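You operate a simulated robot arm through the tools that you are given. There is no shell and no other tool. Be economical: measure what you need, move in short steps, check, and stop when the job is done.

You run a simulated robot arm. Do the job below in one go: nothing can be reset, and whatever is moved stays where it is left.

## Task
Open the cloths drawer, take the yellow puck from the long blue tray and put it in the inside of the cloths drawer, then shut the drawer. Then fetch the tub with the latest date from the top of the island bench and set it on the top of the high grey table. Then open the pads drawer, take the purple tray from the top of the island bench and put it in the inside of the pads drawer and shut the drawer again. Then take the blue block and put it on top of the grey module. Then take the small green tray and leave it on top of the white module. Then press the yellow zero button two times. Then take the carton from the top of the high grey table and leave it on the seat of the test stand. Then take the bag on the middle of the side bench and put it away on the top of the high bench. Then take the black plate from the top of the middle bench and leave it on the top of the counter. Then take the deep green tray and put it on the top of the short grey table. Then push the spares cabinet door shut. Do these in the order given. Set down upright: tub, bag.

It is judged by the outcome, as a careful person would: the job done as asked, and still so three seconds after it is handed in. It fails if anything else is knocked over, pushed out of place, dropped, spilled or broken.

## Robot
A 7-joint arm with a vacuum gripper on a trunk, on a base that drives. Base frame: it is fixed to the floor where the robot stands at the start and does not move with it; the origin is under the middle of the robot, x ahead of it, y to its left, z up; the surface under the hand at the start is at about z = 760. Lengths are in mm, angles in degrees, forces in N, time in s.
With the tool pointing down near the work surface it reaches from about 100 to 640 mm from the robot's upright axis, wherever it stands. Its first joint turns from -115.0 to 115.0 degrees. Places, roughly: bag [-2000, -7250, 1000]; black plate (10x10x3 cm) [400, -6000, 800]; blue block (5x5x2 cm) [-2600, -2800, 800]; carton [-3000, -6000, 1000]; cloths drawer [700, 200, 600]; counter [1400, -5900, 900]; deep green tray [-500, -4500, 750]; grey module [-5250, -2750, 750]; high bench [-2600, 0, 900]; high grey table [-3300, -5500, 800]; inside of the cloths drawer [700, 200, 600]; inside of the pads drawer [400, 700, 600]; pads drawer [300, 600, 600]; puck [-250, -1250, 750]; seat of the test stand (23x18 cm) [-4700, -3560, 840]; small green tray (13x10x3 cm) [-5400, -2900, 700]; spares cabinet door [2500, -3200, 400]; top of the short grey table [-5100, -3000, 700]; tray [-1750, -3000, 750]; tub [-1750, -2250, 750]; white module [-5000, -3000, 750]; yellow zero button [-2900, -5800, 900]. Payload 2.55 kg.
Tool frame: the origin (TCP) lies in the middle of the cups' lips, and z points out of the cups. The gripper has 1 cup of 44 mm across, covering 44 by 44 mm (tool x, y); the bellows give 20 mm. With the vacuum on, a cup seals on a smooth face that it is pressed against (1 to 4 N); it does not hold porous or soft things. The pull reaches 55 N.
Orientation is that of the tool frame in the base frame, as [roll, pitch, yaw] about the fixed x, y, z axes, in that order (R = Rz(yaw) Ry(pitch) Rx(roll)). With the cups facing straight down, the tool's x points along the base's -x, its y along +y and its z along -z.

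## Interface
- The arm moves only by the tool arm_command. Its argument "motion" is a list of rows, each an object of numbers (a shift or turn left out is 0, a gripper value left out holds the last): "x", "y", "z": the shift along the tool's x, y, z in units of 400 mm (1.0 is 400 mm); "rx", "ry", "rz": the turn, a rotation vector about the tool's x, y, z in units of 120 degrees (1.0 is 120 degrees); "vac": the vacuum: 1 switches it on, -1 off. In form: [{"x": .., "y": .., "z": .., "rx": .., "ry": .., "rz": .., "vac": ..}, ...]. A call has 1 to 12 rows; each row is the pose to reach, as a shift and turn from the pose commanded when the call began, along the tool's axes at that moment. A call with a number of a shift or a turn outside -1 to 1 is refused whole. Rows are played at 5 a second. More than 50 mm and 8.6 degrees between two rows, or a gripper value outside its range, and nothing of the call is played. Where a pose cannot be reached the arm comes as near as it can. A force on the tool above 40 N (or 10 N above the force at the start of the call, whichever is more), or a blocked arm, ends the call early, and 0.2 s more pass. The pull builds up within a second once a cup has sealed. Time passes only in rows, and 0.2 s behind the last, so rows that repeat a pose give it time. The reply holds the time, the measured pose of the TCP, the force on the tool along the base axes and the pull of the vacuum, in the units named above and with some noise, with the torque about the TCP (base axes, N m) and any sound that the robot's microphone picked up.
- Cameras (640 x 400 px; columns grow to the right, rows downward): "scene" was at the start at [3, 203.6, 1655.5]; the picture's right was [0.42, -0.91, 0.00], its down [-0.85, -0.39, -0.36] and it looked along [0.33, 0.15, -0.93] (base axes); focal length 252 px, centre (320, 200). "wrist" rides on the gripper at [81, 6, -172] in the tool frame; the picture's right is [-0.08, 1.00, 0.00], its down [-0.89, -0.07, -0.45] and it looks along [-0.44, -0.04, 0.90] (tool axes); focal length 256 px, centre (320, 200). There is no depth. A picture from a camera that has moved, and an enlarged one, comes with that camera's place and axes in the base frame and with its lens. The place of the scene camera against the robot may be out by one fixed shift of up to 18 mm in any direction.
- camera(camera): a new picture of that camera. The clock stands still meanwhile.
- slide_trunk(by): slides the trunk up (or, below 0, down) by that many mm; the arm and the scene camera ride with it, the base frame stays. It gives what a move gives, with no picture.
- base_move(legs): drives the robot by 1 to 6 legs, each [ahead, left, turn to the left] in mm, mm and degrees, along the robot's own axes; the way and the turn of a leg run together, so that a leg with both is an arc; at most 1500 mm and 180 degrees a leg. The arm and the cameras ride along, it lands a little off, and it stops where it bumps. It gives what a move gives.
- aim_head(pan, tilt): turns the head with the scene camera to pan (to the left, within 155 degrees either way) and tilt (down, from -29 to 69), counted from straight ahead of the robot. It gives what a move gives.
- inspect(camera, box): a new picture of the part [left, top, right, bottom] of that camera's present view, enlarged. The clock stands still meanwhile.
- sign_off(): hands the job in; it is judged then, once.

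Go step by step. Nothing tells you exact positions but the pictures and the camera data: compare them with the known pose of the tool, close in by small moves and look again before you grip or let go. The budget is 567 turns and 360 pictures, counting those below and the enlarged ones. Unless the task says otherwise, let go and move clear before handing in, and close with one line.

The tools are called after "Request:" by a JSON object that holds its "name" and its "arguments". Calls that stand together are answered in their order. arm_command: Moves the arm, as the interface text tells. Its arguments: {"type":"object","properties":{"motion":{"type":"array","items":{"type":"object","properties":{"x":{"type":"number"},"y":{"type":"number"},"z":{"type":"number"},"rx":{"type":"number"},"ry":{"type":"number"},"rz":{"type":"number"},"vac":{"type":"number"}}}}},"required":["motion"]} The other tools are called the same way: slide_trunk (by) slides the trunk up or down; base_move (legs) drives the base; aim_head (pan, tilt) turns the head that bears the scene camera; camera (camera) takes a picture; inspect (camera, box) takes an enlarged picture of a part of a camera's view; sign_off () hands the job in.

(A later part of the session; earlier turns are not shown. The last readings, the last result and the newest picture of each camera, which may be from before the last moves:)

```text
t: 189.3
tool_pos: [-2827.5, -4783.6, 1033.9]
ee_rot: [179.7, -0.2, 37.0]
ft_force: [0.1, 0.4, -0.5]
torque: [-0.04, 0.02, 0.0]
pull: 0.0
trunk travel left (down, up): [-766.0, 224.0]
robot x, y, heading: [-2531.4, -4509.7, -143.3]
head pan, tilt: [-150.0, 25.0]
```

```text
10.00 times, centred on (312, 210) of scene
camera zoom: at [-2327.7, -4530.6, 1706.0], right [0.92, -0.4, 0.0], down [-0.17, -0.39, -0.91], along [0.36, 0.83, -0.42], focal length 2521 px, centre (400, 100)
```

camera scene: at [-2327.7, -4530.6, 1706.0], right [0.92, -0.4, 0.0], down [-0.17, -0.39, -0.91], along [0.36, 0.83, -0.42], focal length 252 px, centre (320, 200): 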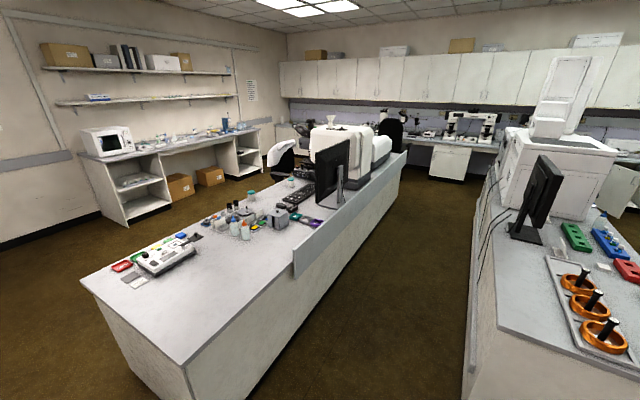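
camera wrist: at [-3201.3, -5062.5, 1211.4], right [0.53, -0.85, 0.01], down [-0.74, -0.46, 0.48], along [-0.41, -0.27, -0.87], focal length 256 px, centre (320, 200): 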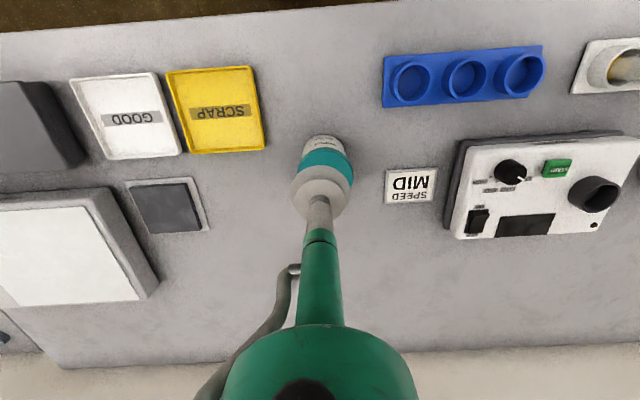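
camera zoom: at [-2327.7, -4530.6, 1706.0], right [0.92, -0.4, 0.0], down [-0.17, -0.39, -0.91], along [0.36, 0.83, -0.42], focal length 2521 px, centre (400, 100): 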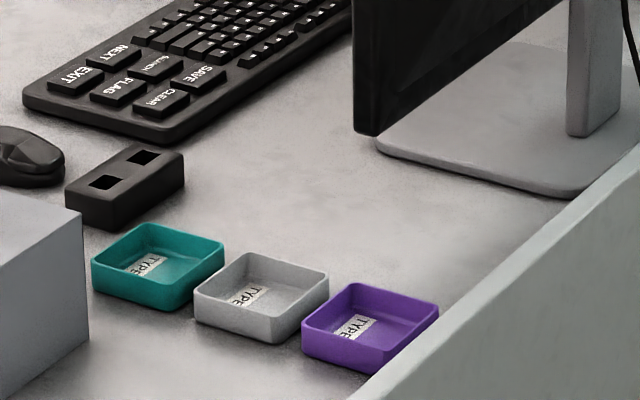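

The aisle is clear and the purple tray is the one nearest the back panel. I now drive back via the left aisle to the pads drawer.

Request:
{"name": "base_move", "arguments": {"legs": [[120, 0, 0], [0, -1250, -0.4], [0, -1250, 0], [-1500, 0, 0], [-1500, 0, 0]]}}

Request:
{"name": "aim_head", "arguments": {"pan": 150, "tilt": 35}}

Request:
{"name": "camera", "arguments": {"camera": "scene"}}

```text
t: 216.5
tool_pos: [-2030.3, -1032.5, 1034.5]
ee_rot: [179.7, -0.2, 36.6]
ft_force: [-0.2, -1.1, 0.7]
torque: [-0.01, -0.03, 0.03]
pull: 0.0
trunk travel left (down, up): [-766.0, 224.0]
robot x, y, heading: [-1727.8, -761.5, -143.8]
head pan, tilt: [-150.0, 25.0]
```

```text
t: 220.6
tool_pos: [-2029.4, -1031.4, 1034.4]
ee_rot: [179.7, -0.1, 36.6]
ft_force: [0.3, -0.8, 1.0]
torque: [0.0, 0.02, 0.0]
pull: 0.1
trunk travel left (down, up): [-766.0, 224.0]
robot x, y, heading: [-1730.4, -763.6, -143.8]
head pan, tilt: [150.0, 35.0]
```

```text
294 pictures are left
camera scene: at [-1479.2, -858.3, 1690.2], right [0.1, -0.99, 0.0], down [-0.57, -0.06, -0.82], along [0.81, 0.09, -0.57], focal length 252 px, centre (320, 200)
```

scene: 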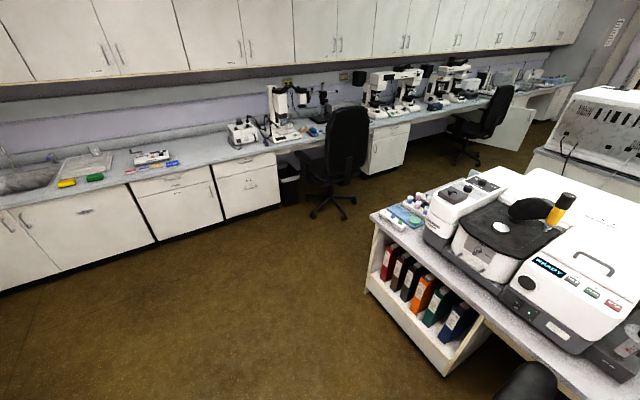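

Request:
{"name": "base_move", "arguments": {"legs": [[-1220, 0, 0], [0, 0, 180], [0, -150, 0]]}}

Request:
{"name": "arm_command", "arguments": {"motion": [{"x": -0.09, "y": 0.09, "z": 0.04}, {"x": -0.18, "y": 0.18, "z": 0.08}, {"x": -0.265, "y": 0.27, "z": 0.12}, {"x": -0.265, "y": 0.36, "z": 0.16}, {"x": -0.265, "y": 0.38, "z": 0.2}, {"x": -0.265, "y": 0.38, "z": 0.2}]}}

```text
t: 234.9
tool_pos: [-391.2, 85.7, 1033.5]
ee_rot: [179.5, -0.1, -143.0]
ft_force: [-0.5, -0.7, 1.1]
torque: [0.01, 0.04, 0.02]
pull: 0.0
trunk travel left (down, up): [-766.0, 224.0]
robot x, y, heading: [-689.6, -185.4, 36.2]
head pan, tilt: [150.0, 35.0]
```

```text
refused: row 1 steps farther than a row can; nothing moved
```

Request:
{"name": "arm_command", "arguments": {"motion": [{"x": -0.07, "y": 0.08, "z": 0.03}, {"x": -0.14, "y": 0.16, "z": 0.07}, {"x": -0.21, "y": 0.24, "z": 0.11}, {"x": -0.265, "y": 0.32, "z": 0.15}, {"x": -0.265, "y": 0.38, "z": 0.2}, {"x": -0.265, "y": 0.38, "z": 0.2}]}}

Request:
{"name": "arm_command", "arguments": {"motion": [{"x": -0.05, "ry": -0.068}, {"x": -0.1, "ry": -0.136}, {"x": -0.15, "ry": -0.204}, {"x": -0.2, "ry": -0.272}, {"x": -0.25, "ry": -0.34}, {"x": -0.3, "ry": -0.408}, {"x": -0.35, "ry": -0.476}, {"x": -0.4, "ry": -0.544}, {"x": -0.45, "ry": -0.612}, {"x": -0.5, "ry": -0.68}, {"x": -0.55, "ry": -0.735}, {"x": -0.55, "ry": -0.735}]}}

Request:
{"name": "slide_trunk", "arguments": {"by": -303}}

```text
t: 236.3
tool_pos: [-400.1, 273.8, 955.1]
ee_rot: [179.7, -0.2, -143.0]
ft_force: [-0.2, 0.8, 0.0]
torque: [-0.02, 0.02, 0.01]
pull: 0.1
trunk travel left (down, up): [-766.0, 224.0]
robot x, y, heading: [-685.3, -180.3, 36.6]
head pan, tilt: [150.0, 35.0]
```

```text
t: 238.9
tool_pos: [-225.2, 406.1, 956.3]
ee_rot: [167.8, 88.1, -155.3]
ft_force: [0.3, 0.1, 0.0]
torque: [-0.01, 0.01, -0.01]
pull: 0.0
trunk travel left (down, up): [-766.0, 224.0]
robot x, y, heading: [-689.8, -180.2, 36.3]
head pan, tilt: [150.0, 35.0]
```

```text
t: 241.9
tool_pos: [-224.4, 405.4, 652.7]
ee_rot: [170.0, 88.1, -153.0]
ft_force: [0.3, -0.2, -0.2]
torque: [0.01, 0.0, -0.04]
pull: 0.1
trunk travel left (down, up): [-463.0, 527.0]
robot x, y, heading: [-691.1, -178.6, 36.4]
head pan, tilt: [150.0, 35.0]
```

Request:
{"name": "base_move", "arguments": {"legs": [[322, 0, -0.4]]}}

Request:
{"name": "camera", "arguments": {"camera": "wrist"}}

```text
t: 244.1
tool_pos: [42.0, 597.0, 650.7]
ee_rot: [170.4, 88.0, -153.0]
ft_force: [-0.5, -0.4, 0.4]
torque: [0.0, -0.02, -0.02]
pull: 0.0
trunk travel left (down, up): [-463.0, 527.0]
robot x, y, heading: [-433.7, 9.9, 36.2]
head pan, tilt: [150.0, 35.0]
```

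```text
293 pictures are left
camera wrist: at [-101.6, 497.7, 576.8], right [-0.59, 0.8, 0.08], down [-0.29, -0.31, 0.91], along [0.75, 0.51, 0.41], focal length 256 px, centre (320, 200)
```

wrist: 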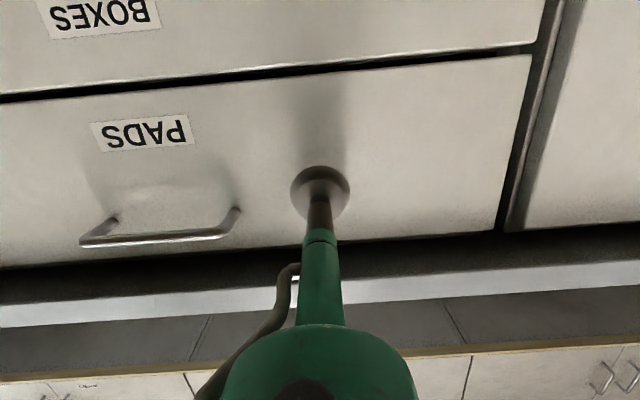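

Request:
{"name": "arm_command", "arguments": {"motion": [{"z": 0.02, "vac": 1}, {"z": 0.035}, {"z": 0.05}, {"z": 0.065}, {"z": 0.065}, {"z": 0.065}]}}

```text
t: 245.5
tool_pos: [64.0, 612.1, 651.2]
ee_rot: [167.8, 88.1, -155.8]
ft_force: [-0.1, -3.2, 3.4]
torque: [0.55, -0.26, -0.3]
pull: 54.7
trunk travel left (down, up): [-463.0, 527.0]
robot x, y, heading: [-428.0, 9.5, 36.0]
head pan, tilt: [150.0, 35.0]
```

Sealed. I pull the pads drawer open.

Request:
{"name": "base_move", "arguments": {"legs": [[-60, 0, 0], [-170, 0, 0]]}}

Request:
{"name": "arm_command", "arguments": {"motion": [{"vac": -1}, {"vac": -1}, {"vac": -1}, {"vac": -1}, {"vac": -1}]}}

Request:
{"name": "base_move", "arguments": {"legs": [[-80, 0, 0]]}}

Request:
{"name": "slide_trunk", "arguments": {"by": 303}}

Request:
{"name": "aim_head", "arguments": {"pan": 0, "tilt": 50}}

Request:
{"name": "camera", "arguments": {"camera": "scene"}}

```text
t: 247.5
tool_pos: [-124.3, 474.1, 651.3]
ee_rot: [168.0, 88.2, -155.3]
ft_force: [3.1, -2.8, 7.2]
torque: [0.13, -0.15, -0.15]
pull: 54.9
trunk travel left (down, up): [-463.0, 527.0]
robot x, y, heading: [-614.6, -125.4, 36.1]
head pan, tilt: [150.0, 35.0]
```

```text
t: 248.7
tool_pos: [-123.5, 475.7, 650.8]
ee_rot: [169.5, 88.2, -153.9]
ft_force: [0.2, -0.4, -0.2]
torque: [0.01, -0.01, -0.01]
pull: 0.0
trunk travel left (down, up): [-463.0, 527.0]
robot x, y, heading: [-613.6, -128.6, 36.1]
head pan, tilt: [150.0, 35.0]
```

```text
t: 249.8
tool_pos: [-189.7, 427.6, 650.7]
ee_rot: [169.1, 88.2, -154.2]
ft_force: [-0.5, -0.5, 0.0]
torque: [0.0, -0.01, -0.02]
pull: 0.1
trunk travel left (down, up): [-463.0, 527.0]
robot x, y, heading: [-677.6, -170.9, 36.0]
head pan, tilt: [150.0, 35.0]
```

```text
t: 252.8
tool_pos: [-188.3, 427.1, 953.3]
ee_rot: [169.5, 88.2, -153.8]
ft_force: [-0.2, 1.1, 0.1]
torque: [0.02, 0.04, 0.02]
pull: 0.0
trunk travel left (down, up): [-766.0, 224.0]
robot x, y, heading: [-678.6, -171.1, 36.1]
head pan, tilt: [150.0, 35.0]
```

```text
t: 255.2
tool_pos: [-189.0, 428.7, 954.6]
ee_rot: [169.2, 88.2, -154.1]
ft_force: [0.1, 0.0, -1.6]
torque: [0.0, -0.03, 0.0]
pull: 0.0
trunk travel left (down, up): [-766.0, 224.0]
robot x, y, heading: [-681.2, -175.1, 36.4]
head pan, tilt: [0.0, 50.0]
```

```text
292 pictures are left
camera scene: at [-757.0, -17.0, 1668.4], right [0.59, -0.81, 0.0], down [-0.62, -0.45, -0.64], along [0.52, 0.38, -0.77], focal length 252 px, centre (320, 200)
```

scene: 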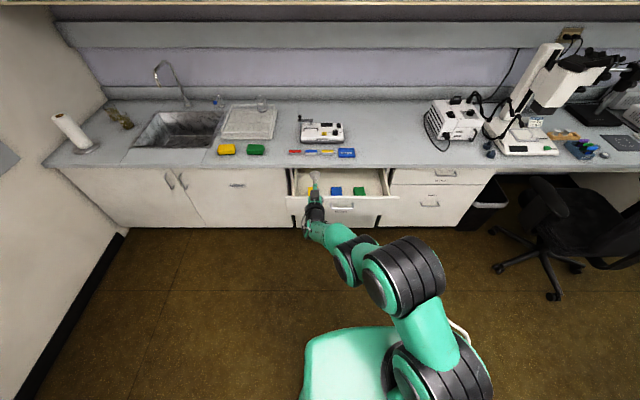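

The pads drawer is open (yellow, blue and green pads inside). I fold the arm and drive the safe way round (left aisle, far end) into the aisle between the islands.

Request:
{"name": "arm_command", "arguments": {"motion": [{"z": -0.05, "ry": 0.068}, {"z": -0.1, "ry": 0.136}, {"z": -0.15, "ry": 0.204}, {"z": -0.2, "ry": 0.272}, {"z": -0.25, "ry": 0.34}, {"z": -0.3, "ry": 0.408}, {"z": -0.35, "ry": 0.476}, {"z": -0.4, "ry": 0.544}, {"z": -0.45, "ry": 0.612}, {"z": -0.5, "ry": 0.68}, {"z": -0.55, "ry": 0.735}, {"z": -0.55, "ry": 0.735}]}}

Request:
{"name": "arm_command", "arguments": {"motion": [{"x": 0.08, "y": -0.08}, {"x": 0.16, "y": -0.16}, {"x": 0.24, "y": -0.24}, {"x": 0.3, "y": -0.32}, {"x": 0.3, "y": -0.4}]}}

Request:
{"name": "aim_head", "arguments": {"pan": 20, "tilt": 50}}

Request:
{"name": "inspect", "arguments": {"camera": "scene", "box": [320, 110, 480, 210]}}

Request:
{"name": "base_move", "arguments": {"legs": [[0, 90, -0.2], [-1500, 0, 0], [-1500, 0, 0], [-1200, 0, 0]]}}

```text
t: 257.8
tool_pos: [-364.7, 297.0, 963.0]
ee_rot: [179.6, -0.1, -143.3]
ft_force: [0.5, 0.0, 0.0]
torque: [0.04, 0.0, -0.01]
pull: 0.0
trunk travel left (down, up): [-766.0, 224.0]
robot x, y, heading: [-677.6, -173.4, 36.1]
head pan, tilt: [0.0, 50.0]
```

```text
t: 258.9
tool_pos: [-365.6, 95.3, 958.9]
ee_rot: [179.6, 0.0, -143.2]
ft_force: [0.5, -0.4, 0.3]
torque: [0.02, 0.04, 0.0]
pull: 0.1
trunk travel left (down, up): [-766.0, 224.0]
robot x, y, heading: [-678.4, -172.0, 35.9]
head pan, tilt: [0.0, 50.0]
```

```text
t: 259.8
tool_pos: [-366.5, 96.9, 958.5]
ee_rot: [179.7, -0.1, -143.2]
ft_force: [0.0, -0.1, 0.2]
torque: [0.04, 0.0, 0.0]
pull: 0.0
trunk travel left (down, up): [-766.0, 224.0]
robot x, y, heading: [-678.8, -176.3, 36.2]
head pan, tilt: [20.0, 50.0]
```

```text
4.00 times, centred on (400, 160) of scene
camera zoom: at [-776.0, 1.3, 1668.5], right [0.83, -0.56, 0.0], down [-0.43, -0.64, -0.64], along [0.36, 0.53, -0.77], focal length 1008 px, centre (0, 360)
```

zoom: 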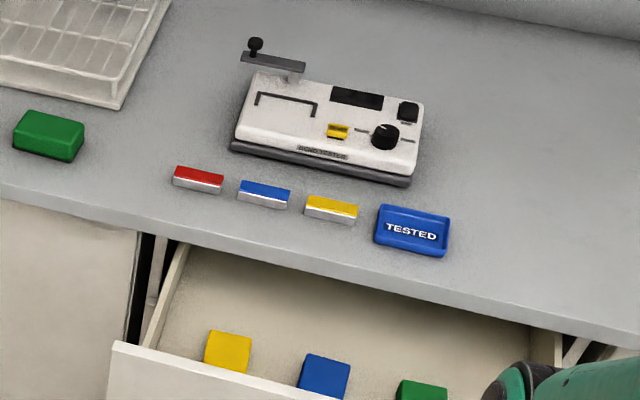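

```text
t: 280.8
tool_pos: [-3912.4, -2238.3, 958.2]
ee_rot: [179.6, 0.1, -147.1]
ft_force: [-0.9, -0.8, 0.3]
torque: [0.01, 0.01, -0.02]
pull: 0.1
trunk travel left (down, up): [-766.0, 224.0]
robot x, y, heading: [-4241.7, -2484.1, 32.5]
head pan, tilt: [20.0, 50.0]
```

Request:
{"name": "base_move", "arguments": {"legs": [[0, 0, 3.6], [0, -1220, 0], [0, -1220, 0]]}}

Request:
{"name": "aim_head", "arguments": {"pan": 0, "tilt": 30}}

Request:
{"name": "camera", "arguments": {"camera": "scene"}}

```text
t: 293.1
tool_pos: [-2512.4, -4194.8, 959.2]
ee_rot: [179.5, 0.0, -144.0]
ft_force: [0.2, -0.5, 0.2]
torque: [0.02, -0.03, -0.01]
pull: 0.1
trunk travel left (down, up): [-766.0, 224.0]
robot x, y, heading: [-2831.9, -4458.6, 35.5]
head pan, tilt: [20.0, 50.0]
```

```text
t: 294.0
tool_pos: [-2513.1, -4194.7, 958.5]
ee_rot: [179.7, 0.0, -144.0]
ft_force: [-0.8, 0.8, -0.1]
torque: [0.0, 0.01, 0.0]
pull: 0.2
trunk travel left (down, up): [-766.0, 224.0]
robot x, y, heading: [-2828.8, -4458.8, 35.6]
head pan, tilt: [0.0, 30.0]
```

```text
290 pictures are left
camera scene: at [-2894.3, -4294.7, 1697.9], right [0.58, -0.81, 0.0], down [-0.41, -0.29, -0.87], along [0.71, 0.5, -0.5], focal length 252 px, centre (320, 200)
```

scene: 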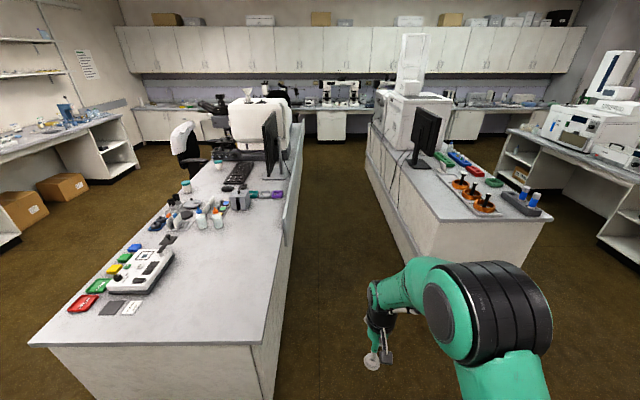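

Request:
{"name": "base_move", "arguments": {"legs": [[1500, 0, 0.3]]}}

Request:
{"name": "aim_head", "arguments": {"pan": 60, "tilt": 50}}

Request:
{"name": "camera", "arguments": {"camera": "scene"}}

```text
t: 301.3
tool_pos: [-1308.8, -3330.6, 959.2]
ee_rot: [179.7, 0.1, -143.8]
ft_force: [0.0, -1.1, 0.3]
torque: [-0.01, -0.01, 0.02]
pull: 0.1
trunk travel left (down, up): [-766.0, 224.0]
robot x, y, heading: [-1619.3, -3594.6, 35.6]
head pan, tilt: [0.0, 30.0]
```

```text
t: 302.6
tool_pos: [-1309.4, -3329.3, 959.4]
ee_rot: [179.7, 0.0, -143.7]
ft_force: [0.5, 0.9, 0.4]
torque: [-0.02, -0.01, 0.04]
pull: 0.0
trunk travel left (down, up): [-766.0, 224.0]
robot x, y, heading: [-1623.0, -3593.2, 35.9]
head pan, tilt: [60.0, 50.0]
```

```text
289 pictures are left
camera scene: at [-1770.9, -3408.7, 1668.5], right [0.99, 0.1, 0.0], down [0.08, -0.76, -0.64], along [-0.06, 0.64, -0.77], focal length 252 px, centre (320, 200)
```

scene: 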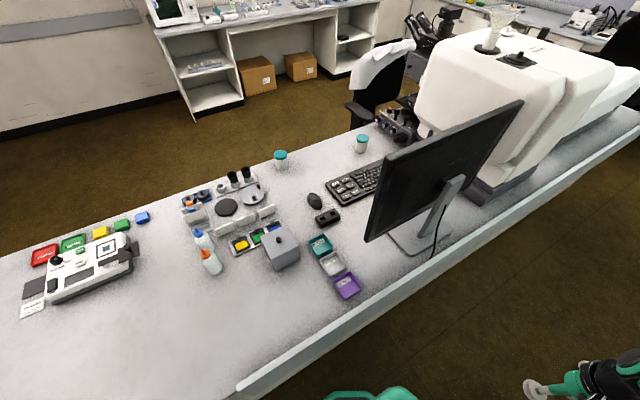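

Request:
{"name": "arm_command", "arguments": {"motion": [{"x": 0.032, "y": 0.095, "z": -0.03, "rz": -0.043}, {"x": 0.064, "y": 0.191, "z": -0.05, "rz": -0.087}, {"x": 0.097, "y": 0.287, "z": -0.07, "rz": -0.13}, {"x": 0.129, "y": 0.382, "z": -0.09, "rz": -0.173}, {"x": 0.161, "y": 0.478, "z": -0.1, "rz": -0.217}, {"x": 0.193, "y": 0.573, "z": -0.1, "rz": -0.26}, {"x": 0.193, "y": 0.573, "z": -0.1, "rz": -0.26}]}}

```text
t: 304.2
tool_pos: [-1505.7, -3190.9, 1000.0]
ee_rot: [179.6, 0.3, -112.4]
ft_force: [-0.4, -1.0, 0.0]
torque: [0.02, 0.02, 0.0]
pull: 0.0
trunk travel left (down, up): [-766.0, 224.0]
robot x, y, heading: [-1619.5, -3598.3, 35.9]
head pan, tilt: [60.0, 50.0]
```

Request:
{"name": "arm_command", "arguments": {"motion": [{"x": -0.022, "y": 0.099, "rz": -0.043}, {"x": -0.045, "y": 0.198, "rz": -0.087}, {"x": -0.067, "y": 0.297, "rz": -0.13}, {"x": -0.089, "y": 0.395, "rz": -0.173}, {"x": -0.112, "y": 0.494, "rz": -0.217}, {"x": -0.134, "y": 0.593, "rz": -0.26}, {"x": -0.134, "y": 0.593, "rz": -0.26}]}}

Request:
{"name": "camera", "arguments": {"camera": "wrist"}}

```text
t: 305.8
tool_pos: [-1703.4, -3056.8, 998.6]
ee_rot: [179.7, 0.4, -81.1]
ft_force: [-0.8, -0.6, 0.4]
torque: [0.02, 0.0, 0.03]
pull: 0.0
out of reach, approached as far as the arm can: row 6, 7
trunk travel left (down, up): [-766.0, 224.0]
robot x, y, heading: [-1624.2, -3599.4, 35.9]
head pan, tilt: [60.0, 50.0]
```

```text
288 pictures are left
camera wrist: at [-1696.7, -3137.6, 1170.5], right [-1.0, -0.07, 0.0], down [-0.06, 0.89, 0.45], along [-0.04, 0.45, -0.89], focal length 256 px, centre (320, 200)
```

wrist: 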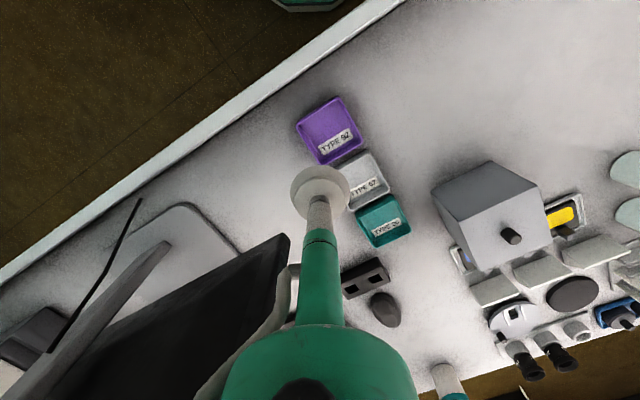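

Request:
{"name": "arm_command", "arguments": {"motion": [{"x": 0.017, "y": 0.038, "z": 0.05}, {"x": 0.017, "y": 0.038, "z": 0.15}, {"x": 0.017, "y": 0.038, "z": 0.25}, {"x": 0.017, "y": 0.038, "z": 0.35}, {"x": 0.017, "y": 0.038, "z": 0.41}, {"x": 0.017, "y": 0.038, "z": 0.41}]}}

Request:
{"name": "camera", "arguments": {"camera": "wrist"}}

```text
t: 307.2
tool_pos: [-1718.8, -3067.2, 831.8]
ee_rot: [179.8, 0.3, -81.4]
ft_force: [-0.1, -0.7, 0.1]
torque: [-0.02, 0.06, 0.01]
pull: 0.1
trunk travel left (down, up): [-766.0, 224.0]
robot x, y, heading: [-1620.5, -3596.0, 35.6]
head pan, tilt: [60.0, 50.0]
```

```text
287 pictures are left
camera wrist: at [-1711.8, -3148.1, 1003.9], right [-1.0, -0.07, 0.0], down [-0.06, 0.89, 0.45], along [-0.04, 0.45, -0.89], focal length 256 px, centre (320, 200)
```

wrist: 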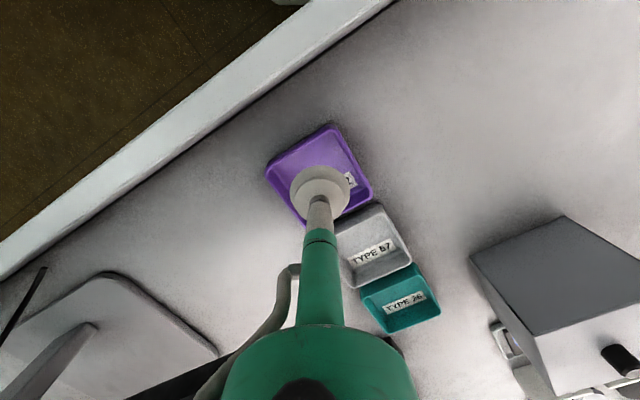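

Request:
{"name": "arm_command", "arguments": {"motion": [{"x": -0.016, "z": 0.05, "vac": 1}, {"x": -0.016, "z": 0.1}, {"x": -0.016, "z": 0.125}, {"x": -0.016, "z": 0.14}, {"x": -0.016, "z": 0.15}, {"x": -0.016, "z": 0.15}]}}

```text
t: 308.6
tool_pos: [-1721.1, -3058.9, 770.7]
ee_rot: [179.8, 0.3, -81.2]
ft_force: [0.7, 0.0, -0.2]
torque: [0.01, 0.0, 0.06]
pull: 55.4
trunk travel left (down, up): [-766.0, 224.0]
robot x, y, heading: [-1625.7, -3597.6, 35.6]
head pan, tilt: [60.0, 50.0]
```

Sealed on the tray. I lift it and check.

Request:
{"name": "arm_command", "arguments": {"motion": [{"z": -0.05}, {"z": -0.15}, {"z": -0.25}, {"z": -0.35}, {"z": -0.42}, {"z": -0.42}]}}

Request:
{"name": "slide_trunk", "arguments": {"by": 60}}

Request:
{"name": "camera", "arguments": {"camera": "wrist"}}

```text
t: 310.0
tool_pos: [-1719.0, -3060.4, 941.3]
ee_rot: [179.8, 0.2, -81.4]
ft_force: [0.3, -0.8, -1.3]
torque: [-0.04, -0.02, 0.0]
pull: 55.4
trunk travel left (down, up): [-766.0, 224.0]
robot x, y, heading: [-1622.0, -3596.8, 35.7]
head pan, tilt: [60.0, 50.0]
```

```text
t: 311.0
tool_pos: [-1719.7, -3059.4, 1002.8]
ee_rot: [179.8, 0.3, -81.3]
ft_force: [-0.4, 0.7, -1.5]
torque: [-0.01, 0.05, -0.02]
pull: 54.8
trunk travel left (down, up): [-826.0, 164.0]
robot x, y, heading: [-1622.7, -3596.0, 35.8]
head pan, tilt: [60.0, 50.0]
```

```text
286 pictures are left
camera wrist: at [-1712.4, -3141.8, 1173.4], right [-1.0, -0.07, 0.0], down [-0.06, 0.89, 0.45], along [-0.04, 0.45, -0.89], focal length 256 px, centre (320, 200)
```

wrist: 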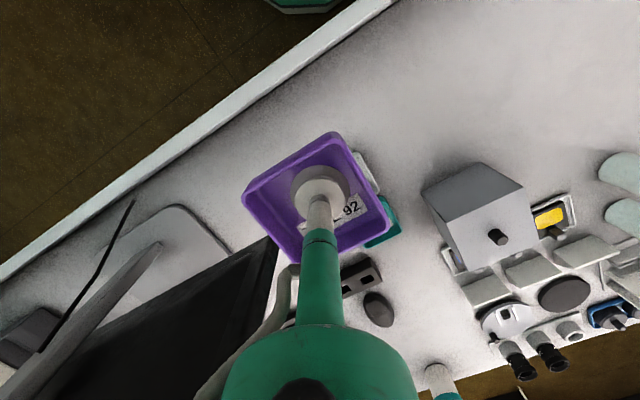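

Request:
{"name": "arm_command", "arguments": {"motion": [{"x": 0.067, "y": -0.08, "rz": 0.043}, {"x": 0.135, "y": -0.16, "rz": 0.087}, {"x": 0.2025, "y": -0.24, "rz": 0.13}, {"x": 0.27, "y": -0.32, "rz": 0.173}, {"x": 0.3375, "y": -0.4, "rz": 0.217}, {"x": 0.405, "y": -0.48, "rz": 0.26}, {"x": 0.405, "y": -0.48, "rz": 0.26}]}}

```text
t: 312.6
tool_pos: [-1502.6, -3192.6, 997.6]
ee_rot: [179.7, 0.2, -112.5]
ft_force: [-0.3, 0.5, -1.5]
torque: [-0.02, -0.02, 0.0]
pull: 54.6
trunk travel left (down, up): [-826.0, 164.0]
robot x, y, heading: [-1618.9, -3596.4, 35.7]
head pan, tilt: [60.0, 50.0]
```

Request:
{"name": "arm_command", "arguments": {"motion": [{"x": 0.022, "y": -0.096, "rz": 0.043}, {"x": 0.044, "y": -0.192, "rz": 0.087}, {"x": 0.066, "y": -0.288, "rz": 0.13}, {"x": 0.088, "y": -0.385, "rz": 0.173}, {"x": 0.11, "y": -0.481, "rz": 0.217}, {"x": 0.132, "y": -0.577, "rz": 0.26}, {"x": 0.132, "y": -0.577, "rz": 0.26}]}}

Request:
{"name": "base_move", "arguments": {"legs": [[-1450, 0, 0.3]]}}

```text
t: 314.2
tool_pos: [-1311.6, -3327.4, 999.8]
ee_rot: [179.7, 0.1, -143.7]
ft_force: [-0.5, 0.1, -1.2]
torque: [-0.01, -0.01, 0.03]
pull: 54.9
trunk travel left (down, up): [-826.0, 164.0]
robot x, y, heading: [-1623.8, -3596.2, 35.8]
head pan, tilt: [60.0, 50.0]
```

```text
t: 321.5
tool_pos: [-2493.6, -4185.2, 998.2]
ee_rot: [179.7, 0.0, -142.9]
ft_force: [-0.7, -0.7, -1.5]
torque: [0.0, 0.0, -0.03]
pull: 55.1
trunk travel left (down, up): [-826.0, 164.0]
robot x, y, heading: [-2802.9, -4459.1, 36.4]
head pan, tilt: [60.0, 50.0]
```

Request:
{"name": "base_move", "arguments": {"legs": [[0, 1200, -0.3], [0, 1130, 0]]}}

```text
t: 333.0
tool_pos: [-3914.8, -2297.1, 998.8]
ee_rot: [179.7, 0.0, -142.2]
ft_force: [-0.6, 0.5, -0.4]
torque: [-0.03, 0.02, -0.03]
pull: 54.9
trunk travel left (down, up): [-826.0, 164.0]
robot x, y, heading: [-4221.4, -2573.9, 37.1]
head pan, tilt: [60.0, 50.0]
```

Request:
{"name": "base_move", "arguments": {"legs": [[0, 0, -1.1], [1500, 0, 0], [1500, 0, 0], [1200, 0, 0]]}}

Request:
{"name": "aim_head", "arguments": {"pan": 0, "tilt": 55}}

Request:
{"name": "camera", "arguments": {"camera": "scene"}}

```text
t: 353.5
tool_pos: [-512.8, 162.4, 998.4]
ee_rot: [179.7, -0.1, -144.1]
ft_force: [0.1, 0.3, -1.0]
torque: [-0.04, 0.02, 0.01]
pull: 55.3
trunk travel left (down, up): [-826.0, 164.0]
robot x, y, heading: [-827.8, -104.2, 35.6]
head pan, tilt: [60.0, 50.0]
```

```text
t: 354.8
tool_pos: [-511.5, 162.3, 999.2]
ee_rot: [179.7, 0.0, -144.1]
ft_force: [0.2, 0.3, -0.3]
torque: [0.03, 0.05, 0.02]
pull: 55.3
trunk travel left (down, up): [-826.0, 164.0]
robot x, y, heading: [-827.6, -107.8, 35.4]
head pan, tilt: [0.0, 55.0]
```

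```text
285 pictures are left
camera scene: at [-907.4, 50.3, 1722.0], right [0.58, -0.81, 0.0], down [-0.67, -0.47, -0.57], along [0.47, 0.33, -0.82], focal length 252 px, centre (320, 200)
```

scene: 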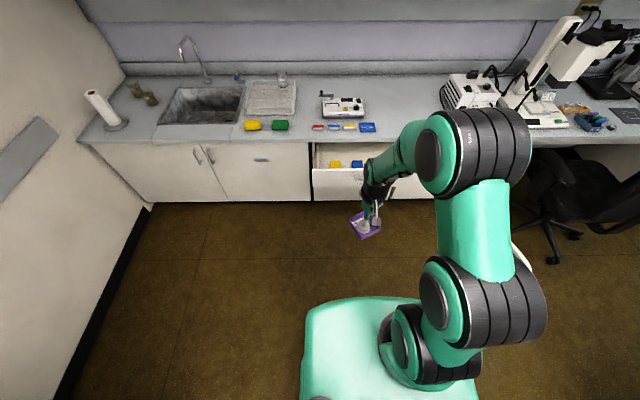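

Request:
{"name": "base_move", "arguments": {"legs": [[480, 0, 0.6]]}}

Request:
{"name": "camera", "arguments": {"camera": "wrist"}}

Request:
{"name": "camera", "arguments": {"camera": "scene"}}

```text
t: 357.6
tool_pos: [-135.6, 442.5, 998.8]
ee_rot: [179.7, 0.0, -143.2]
ft_force: [-0.2, 0.3, -1.1]
torque: [-0.01, 0.02, 0.0]
pull: 54.5
trunk travel left (down, up): [-826.0, 164.0]
robot x, y, heading: [-447.9, 172.3, 36.3]
head pan, tilt: [0.0, 55.0]
```

```text
284 pictures are left
camera wrist: at [-202.3, 399.6, 1172.0], right [-0.53, 0.85, 0.01], down [0.76, 0.48, 0.44], along [0.37, 0.24, -0.9], focal length 256 px, centre (320, 200)
```

wrist: 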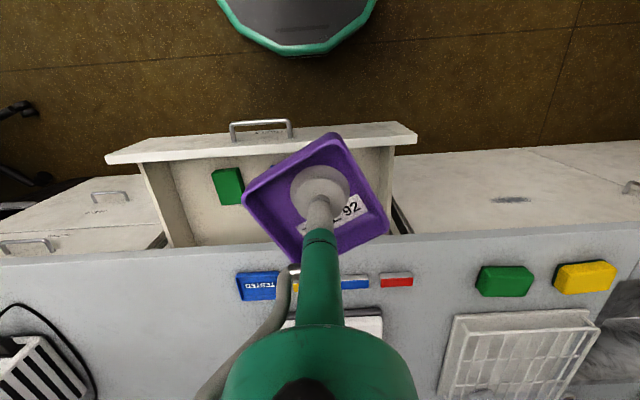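

```text
283 pictures are left
camera scene: at [-527.4, 324.8, 1721.9], right [0.59, -0.81, 0.0], down [-0.66, -0.48, -0.57], along [0.46, 0.34, -0.82], focal length 252 px, centre (320, 200)
```

scene: 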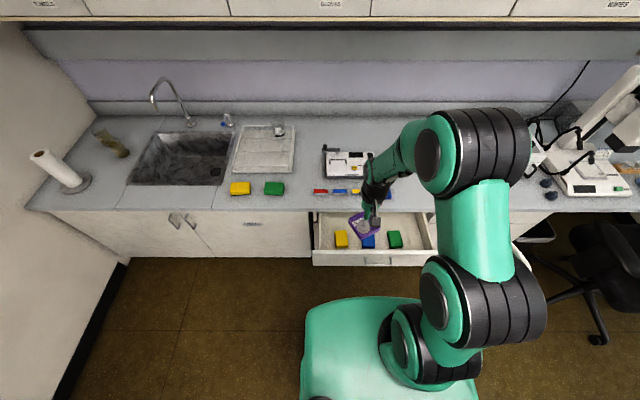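

Request:
{"name": "inspect", "arguments": {"camera": "scene", "box": [304, 195, 448, 285]}}

```text
4.44 times, centred on (376, 240) of scene
camera zoom: at [-527.4, 324.8, 1721.9], right [0.59, -0.81, 0.0], down [-0.66, -0.48, -0.57], along [0.46, 0.34, -0.82], focal length 1121 px, centre (71, 22)
```

zoom: 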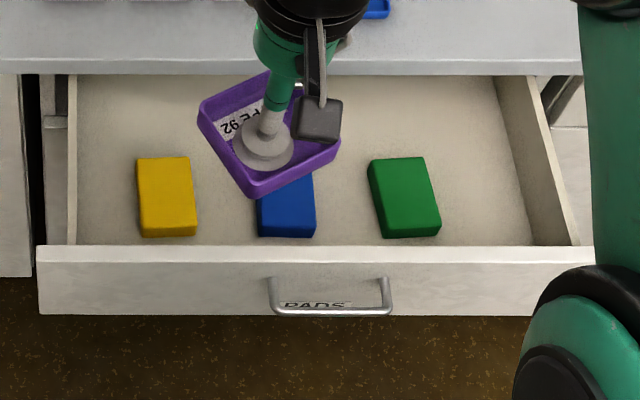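

The gaps beside the pads are narrower than the tray, so the drawer must come out ~90 mm more. I'll align the tray over the drawer first, and use its flat side against the inner front wall to ease the drawer further open.

Request:
{"name": "arm_command", "arguments": {"motion": [{"x": -0.052, "y": -0.0615, "rz": 0.055}, {"x": -0.104, "y": -0.123, "rz": 0.11}, {"x": -0.156, "y": -0.1845, "rz": 0.165}, {"x": -0.208, "y": -0.246, "rz": 0.22}, {"x": -0.26, "y": -0.3075, "rz": 0.275}, {"x": -0.26, "y": -0.3075, "z": 0.1, "rz": 0.275}, {"x": -0.26, "y": -0.3075, "z": 0.22, "rz": 0.275}, {"x": -0.26, "y": -0.3075, "z": 0.34, "rz": 0.275}, {"x": -0.26, "y": -0.3075, "z": 0.46, "rz": 0.275}, {"x": -0.26, "y": -0.3075, "z": 0.5, "rz": 0.275}]}}

Request:
{"name": "camera", "arguments": {"camera": "wrist"}}

Request:
{"name": "inspect", "arguments": {"camera": "scene", "box": [304, 195, 448, 285]}}

```text
t: 359.8
tool_pos: [22.1, 405.9, 798.2]
ee_rot: [179.6, -0.3, -176.2]
ft_force: [0.4, 0.3, -1.2]
torque: [-0.04, 0.03, 0.0]
pull: 54.5
trunk travel left (down, up): [-826.0, 164.0]
robot x, y, heading: [-445.8, 169.6, 36.2]
head pan, tilt: [0.0, 55.0]
```

```text
281 pictures are left
camera wrist: at [-58.1, 406.2, 970.5], right [0.01, 1.0, 0.01], down [0.9, -0.01, 0.44], along [0.44, 0.0, -0.9], focal length 256 px, centre (320, 200)
```

wrist: 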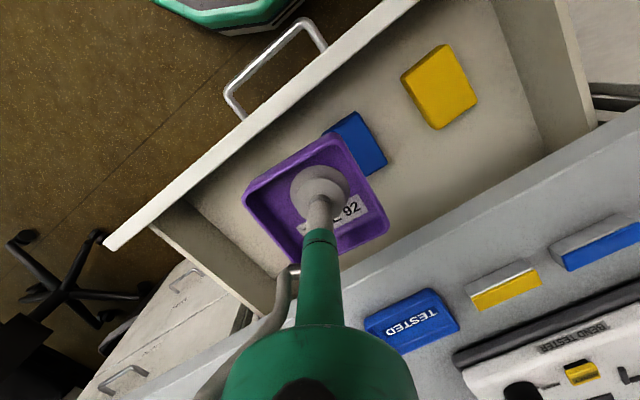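

```text
4.44 times, centred on (376, 240) of scene
camera zoom: at [-528.1, 324.4, 1722.0], right [0.59, -0.81, 0.0], down [-0.66, -0.48, -0.57], along [0.46, 0.34, -0.82], focal length 1121 px, centre (71, 22)
```

zoom: 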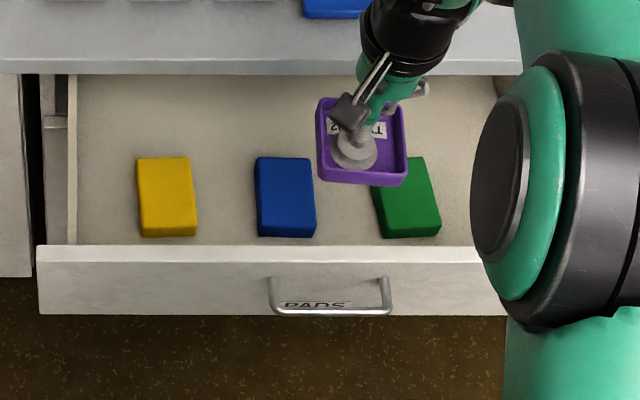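

Request:
{"name": "arm_command", "arguments": {"motion": [{"x": -0.025, "y": 0.016}, {"x": -0.025, "y": 0.016, "z": 0.1}, {"x": -0.025, "y": 0.016, "z": 0.2}, {"x": -0.025, "y": 0.016, "z": 0.3}, {"x": -0.025, "y": 0.016, "z": 0.37}, {"x": -0.025, "y": 0.016, "z": 0.37}]}}

Request:
{"name": "camera", "arguments": {"camera": "wrist"}}

Request:
{"name": "inspect", "arguments": {"camera": "scene", "box": [304, 195, 448, 285]}}

```text
t: 361.2
tool_pos: [29.3, 415.3, 651.1]
ee_rot: [179.7, -0.1, -176.1]
ft_force: [-0.8, 0.2, -1.4]
torque: [0.0, -0.01, 0.03]
pull: 55.0
trunk travel left (down, up): [-826.0, 164.0]
robot x, y, heading: [-443.3, 169.7, 36.4]
head pan, tilt: [0.0, 55.0]
```

```text
279 pictures are left
camera wrist: at [-49.9, 415.1, 824.8], right [0.01, 1.0, 0.0], down [0.9, -0.01, 0.44], along [0.44, 0.0, -0.9], focal length 256 px, centre (320, 200)
```

wrist: 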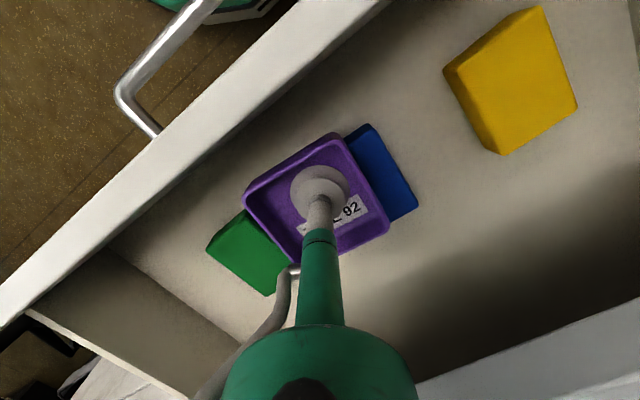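

```text
4.44 times, centred on (376, 240) of scene
camera zoom: at [-528.0, 324.3, 1722.0], right [0.59, -0.81, 0.0], down [-0.66, -0.48, -0.57], along [0.46, 0.34, -0.82], focal length 1121 px, centre (71, 22)
```

zoom: 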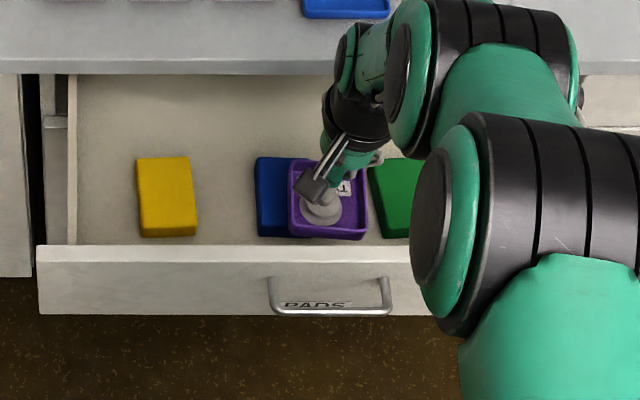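

Request:
{"name": "base_move", "arguments": {"legs": [[-45, 0, 0]]}}

Request:
{"name": "camera", "arguments": {"camera": "wrist"}}

```text
t: 362.1
tool_pos: [-7.3, 387.4, 651.0]
ee_rot: [179.7, -0.2, -176.2]
ft_force: [-0.3, -0.1, -1.2]
torque: [0.02, 0.01, 0.0]
pull: 54.7
trunk travel left (down, up): [-826.0, 164.0]
robot x, y, heading: [-476.2, 147.2, 36.3]
head pan, tilt: [0.0, 55.0]
```

```text
277 pictures are left
camera wrist: at [-86.6, 388.4, 825.5], right [0.01, 1.0, 0.01], down [0.9, -0.01, 0.44], along [0.44, 0.0, -0.9], focal length 256 px, centre (320, 200)
```

wrist: 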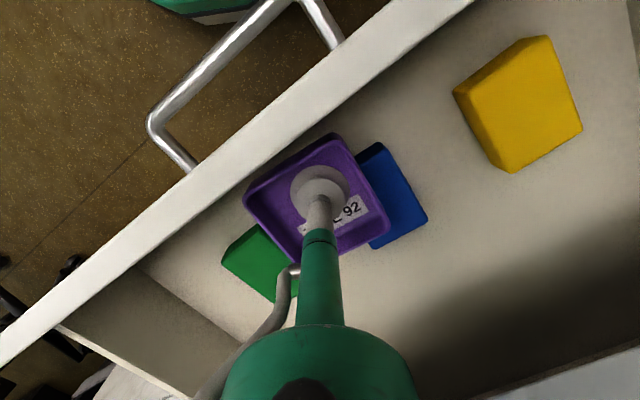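

The drawer is following the tray. I continue another 45 mm.

Request:
{"name": "base_move", "arguments": {"legs": [[-45, 0, 0]]}}

Request:
{"name": "camera", "arguments": {"camera": "wrist"}}

Request:
{"name": "camera", "arguments": {"camera": "scene"}}

```text
t: 363.0
tool_pos: [-43.6, 362.2, 651.3]
ee_rot: [179.7, -0.3, -176.1]
ft_force: [0.5, 0.2, -0.5]
torque: [0.02, -0.01, 0.01]
pull: 55.2
trunk travel left (down, up): [-826.0, 164.0]
robot x, y, heading: [-509.9, 119.6, 36.4]
head pan, tilt: [0.0, 55.0]
```

```text
276 pictures are left
camera wrist: at [-122.6, 362.4, 825.4], right [0.01, 1.0, 0.01], down [0.9, -0.01, 0.44], along [0.44, 0.0, -0.9], focal length 256 px, centre (320, 200)
```

wrist: 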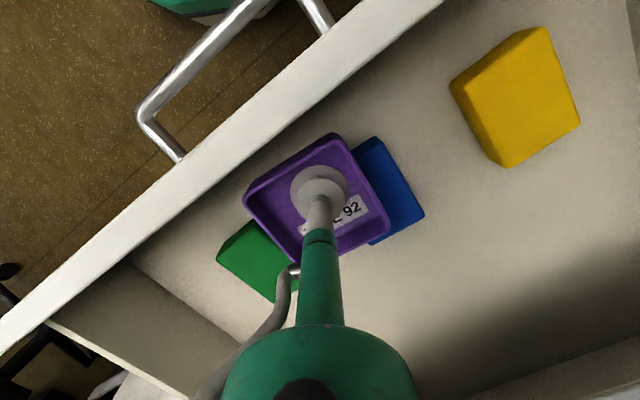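

```text
275 pictures are left
camera scene: at [-601.0, 270.6, 1722.0], right [0.59, -0.81, 0.0], down [-0.66, -0.48, -0.57], along [0.46, 0.34, -0.82], focal length 252 px, centre (320, 200)
```

scene: 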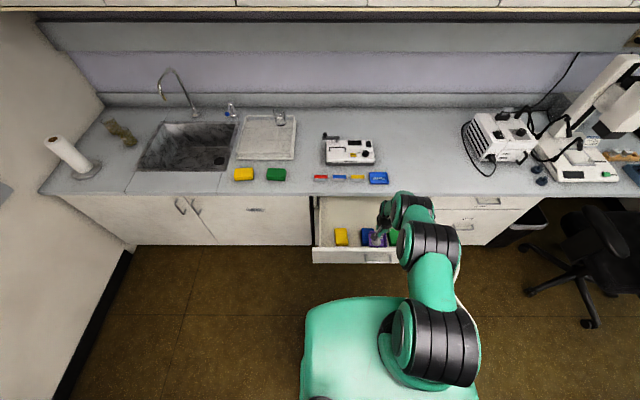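

Request:
{"name": "arm_command", "arguments": {"motion": [{"x": -0.02, "y": 0.0125, "z": -0.05}, {"x": -0.05, "y": 0.03, "z": -0.1}]}}

Request:
{"name": "base_move", "arguments": {"legs": [[60, 0, 0]]}}

Request:
{"name": "arm_command", "arguments": {"motion": [{"x": -0.05, "y": 0.03}, {"x": -0.1, "y": 0.063}, {"x": -0.13, "y": 0.083}, {"x": -0.13, "y": 0.083}]}}

Request:
{"name": "camera", "arguments": {"camera": "wrist"}}

Request:
{"name": "camera", "arguments": {"camera": "scene"}}

```text
t: 363.6
tool_pos: [-23.1, 374.8, 690.8]
ee_rot: [179.8, -0.4, -176.2]
ft_force: [0.0, -0.4, -0.7]
torque: [0.0, 0.0, -0.02]
pull: 55.5
trunk travel left (down, up): [-826.0, 164.0]
robot x, y, heading: [-513.9, 118.6, 36.4]
head pan, tilt: [0.0, 55.0]
```

```text
t: 364.6
tool_pos: [26.2, 411.0, 690.3]
ee_rot: [179.8, -0.4, -176.2]
ft_force: [0.4, 0.2, -1.2]
torque: [-0.04, -0.05, 0.01]
pull: 55.3
trunk travel left (down, up): [-826.0, 164.0]
robot x, y, heading: [-470.6, 152.7, 36.4]
head pan, tilt: [0.0, 55.0]
```

```text
t: 365.6
tool_pos: [71.7, 445.6, 692.9]
ee_rot: [179.7, -0.3, -176.2]
ft_force: [0.3, -0.6, -1.0]
torque: [0.0, 0.03, -0.02]
pull: 54.8
out of reach, approached as far as the arm can: row 3
trunk travel left (down, up): [-826.0, 164.0]
robot x, y, heading: [-470.0, 156.2, 36.2]
head pan, tilt: [0.0, 55.0]
```

```text
274 pictures are left
camera wrist: at [-6.9, 446.1, 866.8], right [0.01, 1.0, 0.0], down [0.9, -0.01, 0.44], along [0.44, 0.0, -0.9], focal length 256 px, centre (320, 200)
```

wrist: 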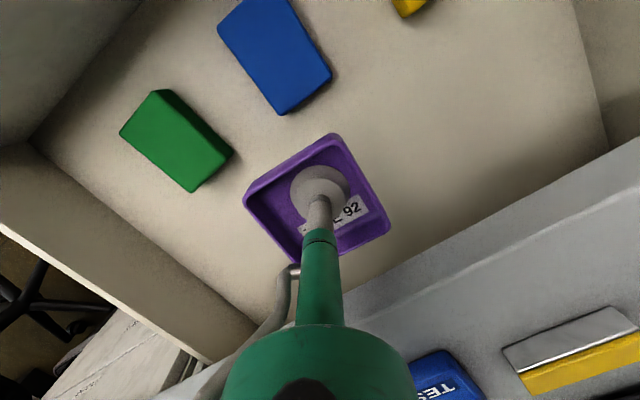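

```text
273 pictures are left
camera scene: at [-551.5, 307.0, 1722.0], right [0.59, -0.81, 0.0], down [-0.66, -0.49, -0.57], along [0.46, 0.34, -0.82], focal length 252 px, centre (320, 200)
```

scene: 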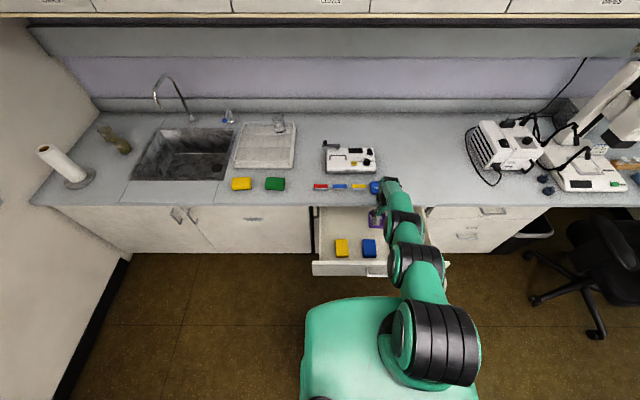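

Clear floor below, behind the pads. I lower the tray.

Request:
{"name": "arm_command", "arguments": {"motion": [{"z": 0.08}, {"z": 0.15}, {"z": 0.18}, {"z": 0.2}, {"z": 0.215}]}}

```text
t: 367.0
tool_pos: [72.0, 442.2, 672.9]
ee_rot: [178.9, 1.6, -176.7]
ft_force: [-0.6, 0.2, -1.3]
torque: [0.0, -0.01, 0.0]
pull: 54.9
out of reach, approached as far as the arm can: row 1, 2, 3, 4, 5
trunk travel left (down, up): [-826.0, 164.0]
robot x, y, heading: [-472.4, 155.7, 36.3]
head pan, tilt: [0.0, 55.0]
stopped in row 5: the arm was blocked; the commanded pose is now the measured one
```

Request:
{"name": "arm_command", "arguments": {"motion": [{"z": -0.05, "ry": 0.016}, {"z": -0.05, "ry": 0.016, "x": 0.08, "y": -0.05}]}}

Request:
{"name": "aim_head", "arguments": {"pan": -20, "tilt": 69}}

Request:
{"name": "camera", "arguments": {"camera": "scene"}}

```text
t: 367.6
tool_pos: [37.8, 419.9, 692.8]
ee_rot: [178.9, -0.2, -176.5]
ft_force: [-0.4, 0.1, 0.0]
torque: [0.02, -0.02, 0.05]
pull: 54.4
trunk travel left (down, up): [-826.0, 164.0]
robot x, y, heading: [-469.2, 152.9, 36.4]
head pan, tilt: [0.0, 55.0]
```

```text
t: 368.4
tool_pos: [39.9, 419.3, 692.7]
ee_rot: [178.9, -0.4, -176.5]
ft_force: [0.3, 0.7, -0.5]
torque: [0.02, 0.03, 0.0]
pull: 54.7
trunk travel left (down, up): [-826.0, 164.0]
robot x, y, heading: [-469.5, 152.9, 36.3]
head pan, tilt: [-20.0, 68.8]
```

```text
272 pictures are left
camera scene: at [-556.3, 279.9, 1706.5], right [0.28, -0.96, 0.0], down [-0.89, -0.26, -0.36], along [0.35, 0.1, -0.93], focal length 252 px, centre (320, 200)
```

scene: 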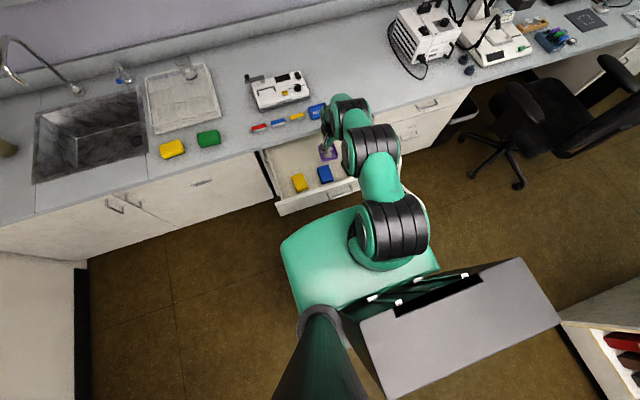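

The limit is reach at this height, so I re-extend and lower with the trunk instead.

Request:
{"name": "arm_command", "arguments": {"motion": [{"x": -0.04, "y": 0.025}, {"x": -0.08, "y": 0.05}, {"x": -0.08, "y": 0.05}]}}

Request:
{"name": "slide_trunk", "arguments": {"by": -60}}

Request:
{"name": "camera", "arguments": {"camera": "wrist"}}

```text
t: 369.2
tool_pos: [69.9, 444.0, 692.1]
ee_rot: [178.9, -0.3, -176.5]
ft_force: [0.6, -0.4, -0.5]
torque: [-0.01, -0.01, 0.02]
pull: 54.9
trunk travel left (down, up): [-826.0, 164.0]
robot x, y, heading: [-466.7, 155.4, 36.3]
head pan, tilt: [-20.0, 68.8]
```

```text
t: 370.2
tool_pos: [68.8, 442.6, 631.2]
ee_rot: [178.9, -0.2, -176.5]
ft_force: [0.4, 0.7, 0.0]
torque: [-0.01, -0.01, -0.03]
pull: 54.5
trunk travel left (down, up): [-766.0, 224.0]
robot x, y, heading: [-466.8, 159.8, 36.2]
head pan, tilt: [-20.0, 68.8]
```

```text
271 pictures are left
camera wrist: at [-9.8, 441.1, 804.9], right [0.02, 1.0, 0.02], down [0.9, -0.02, 0.44], along [0.44, 0.01, -0.9], focal length 256 px, centre (320, 200)
```

wrist: 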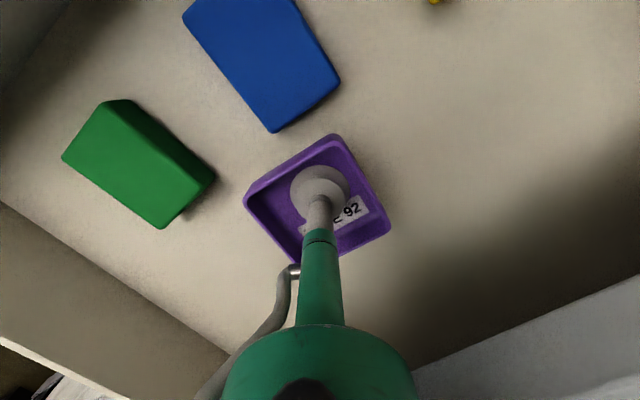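

Request:
{"name": "slide_trunk", "arguments": {"by": -22}}

Request:
{"name": "slide_trunk", "arguments": {"by": -8}}

```text
t: 370.9
tool_pos: [70.2, 442.2, 609.1]
ee_rot: [178.9, -0.2, -176.6]
ft_force: [-0.1, -0.1, -0.5]
torque: [0.01, 0.01, -0.02]
pull: 54.7
trunk travel left (down, up): [-744.0, 246.0]
robot x, y, heading: [-470.1, 155.3, 36.3]
head pan, tilt: [-20.0, 68.8]
```

```text
t: 371.5
tool_pos: [67.1, 442.7, 600.6]
ee_rot: [179.0, -0.5, -176.5]
ft_force: [-1.4, 1.1, -8.0]
torque: [-0.46, -0.35, -0.03]
pull: 54.6
trunk travel left (down, up): [-736.0, 254.0]
robot x, y, heading: [-470.3, 152.8, 36.3]
head pan, tilt: [-20.0, 68.8]
```

Request:
{"name": "arm_command", "arguments": {"motion": [{"z": 0.0}, {"z": 0.0}]}}

Request:
{"name": "camera", "arguments": {"camera": "wrist"}}

```text
t: 372.1
tool_pos: [68.9, 441.9, 599.3]
ee_rot: [179.0, -0.4, -176.5]
ft_force: [-3.5, 1.0, -9.9]
torque: [-0.37, -0.24, 0.02]
pull: 54.5
trunk travel left (down, up): [-736.0, 254.0]
robot x, y, heading: [-470.2, 155.4, 36.2]
head pan, tilt: [-20.0, 68.8]
```

```text
270 pictures are left
camera wrist: at [-10.3, 441.3, 773.6], right [0.02, 1.0, 0.02], down [0.9, -0.02, 0.44], along [0.44, 0.01, -0.9], focal length 256 px, centre (320, 200)
```

wrist: 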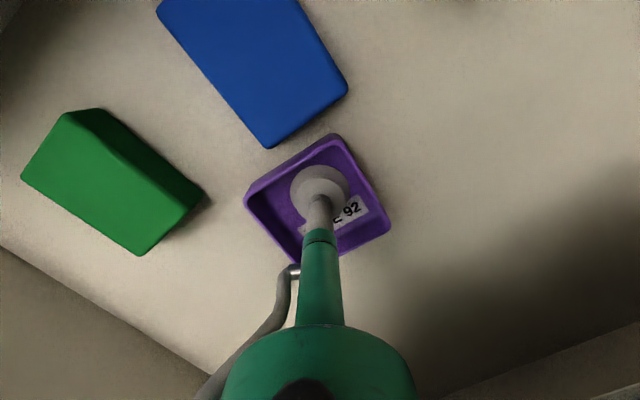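

Request:
{"name": "slide_trunk", "arguments": {"by": 6}}

Request:
{"name": "slide_trunk", "arguments": {"by": 6}}

```text
t: 372.6
tool_pos: [67.5, 441.9, 603.2]
ee_rot: [179.1, -0.7, -176.5]
ft_force: [0.0, 0.6, -28.8]
torque: [-0.02, 0.01, -0.03]
pull: 54.7
trunk travel left (down, up): [-742.0, 248.0]
robot x, y, heading: [-470.5, 155.2, 36.0]
head pan, tilt: [-20.0, 68.8]
```

```text
t: 373.2
tool_pos: [72.4, 443.5, 615.9]
ee_rot: [178.9, 0.0, -176.5]
ft_force: [-0.4, 0.6, -1.0]
torque: [0.0, 0.03, -0.06]
pull: 54.8
trunk travel left (down, up): [-748.0, 242.0]
robot x, y, heading: [-467.4, 151.2, 36.4]
head pan, tilt: [-20.0, 68.8]
```

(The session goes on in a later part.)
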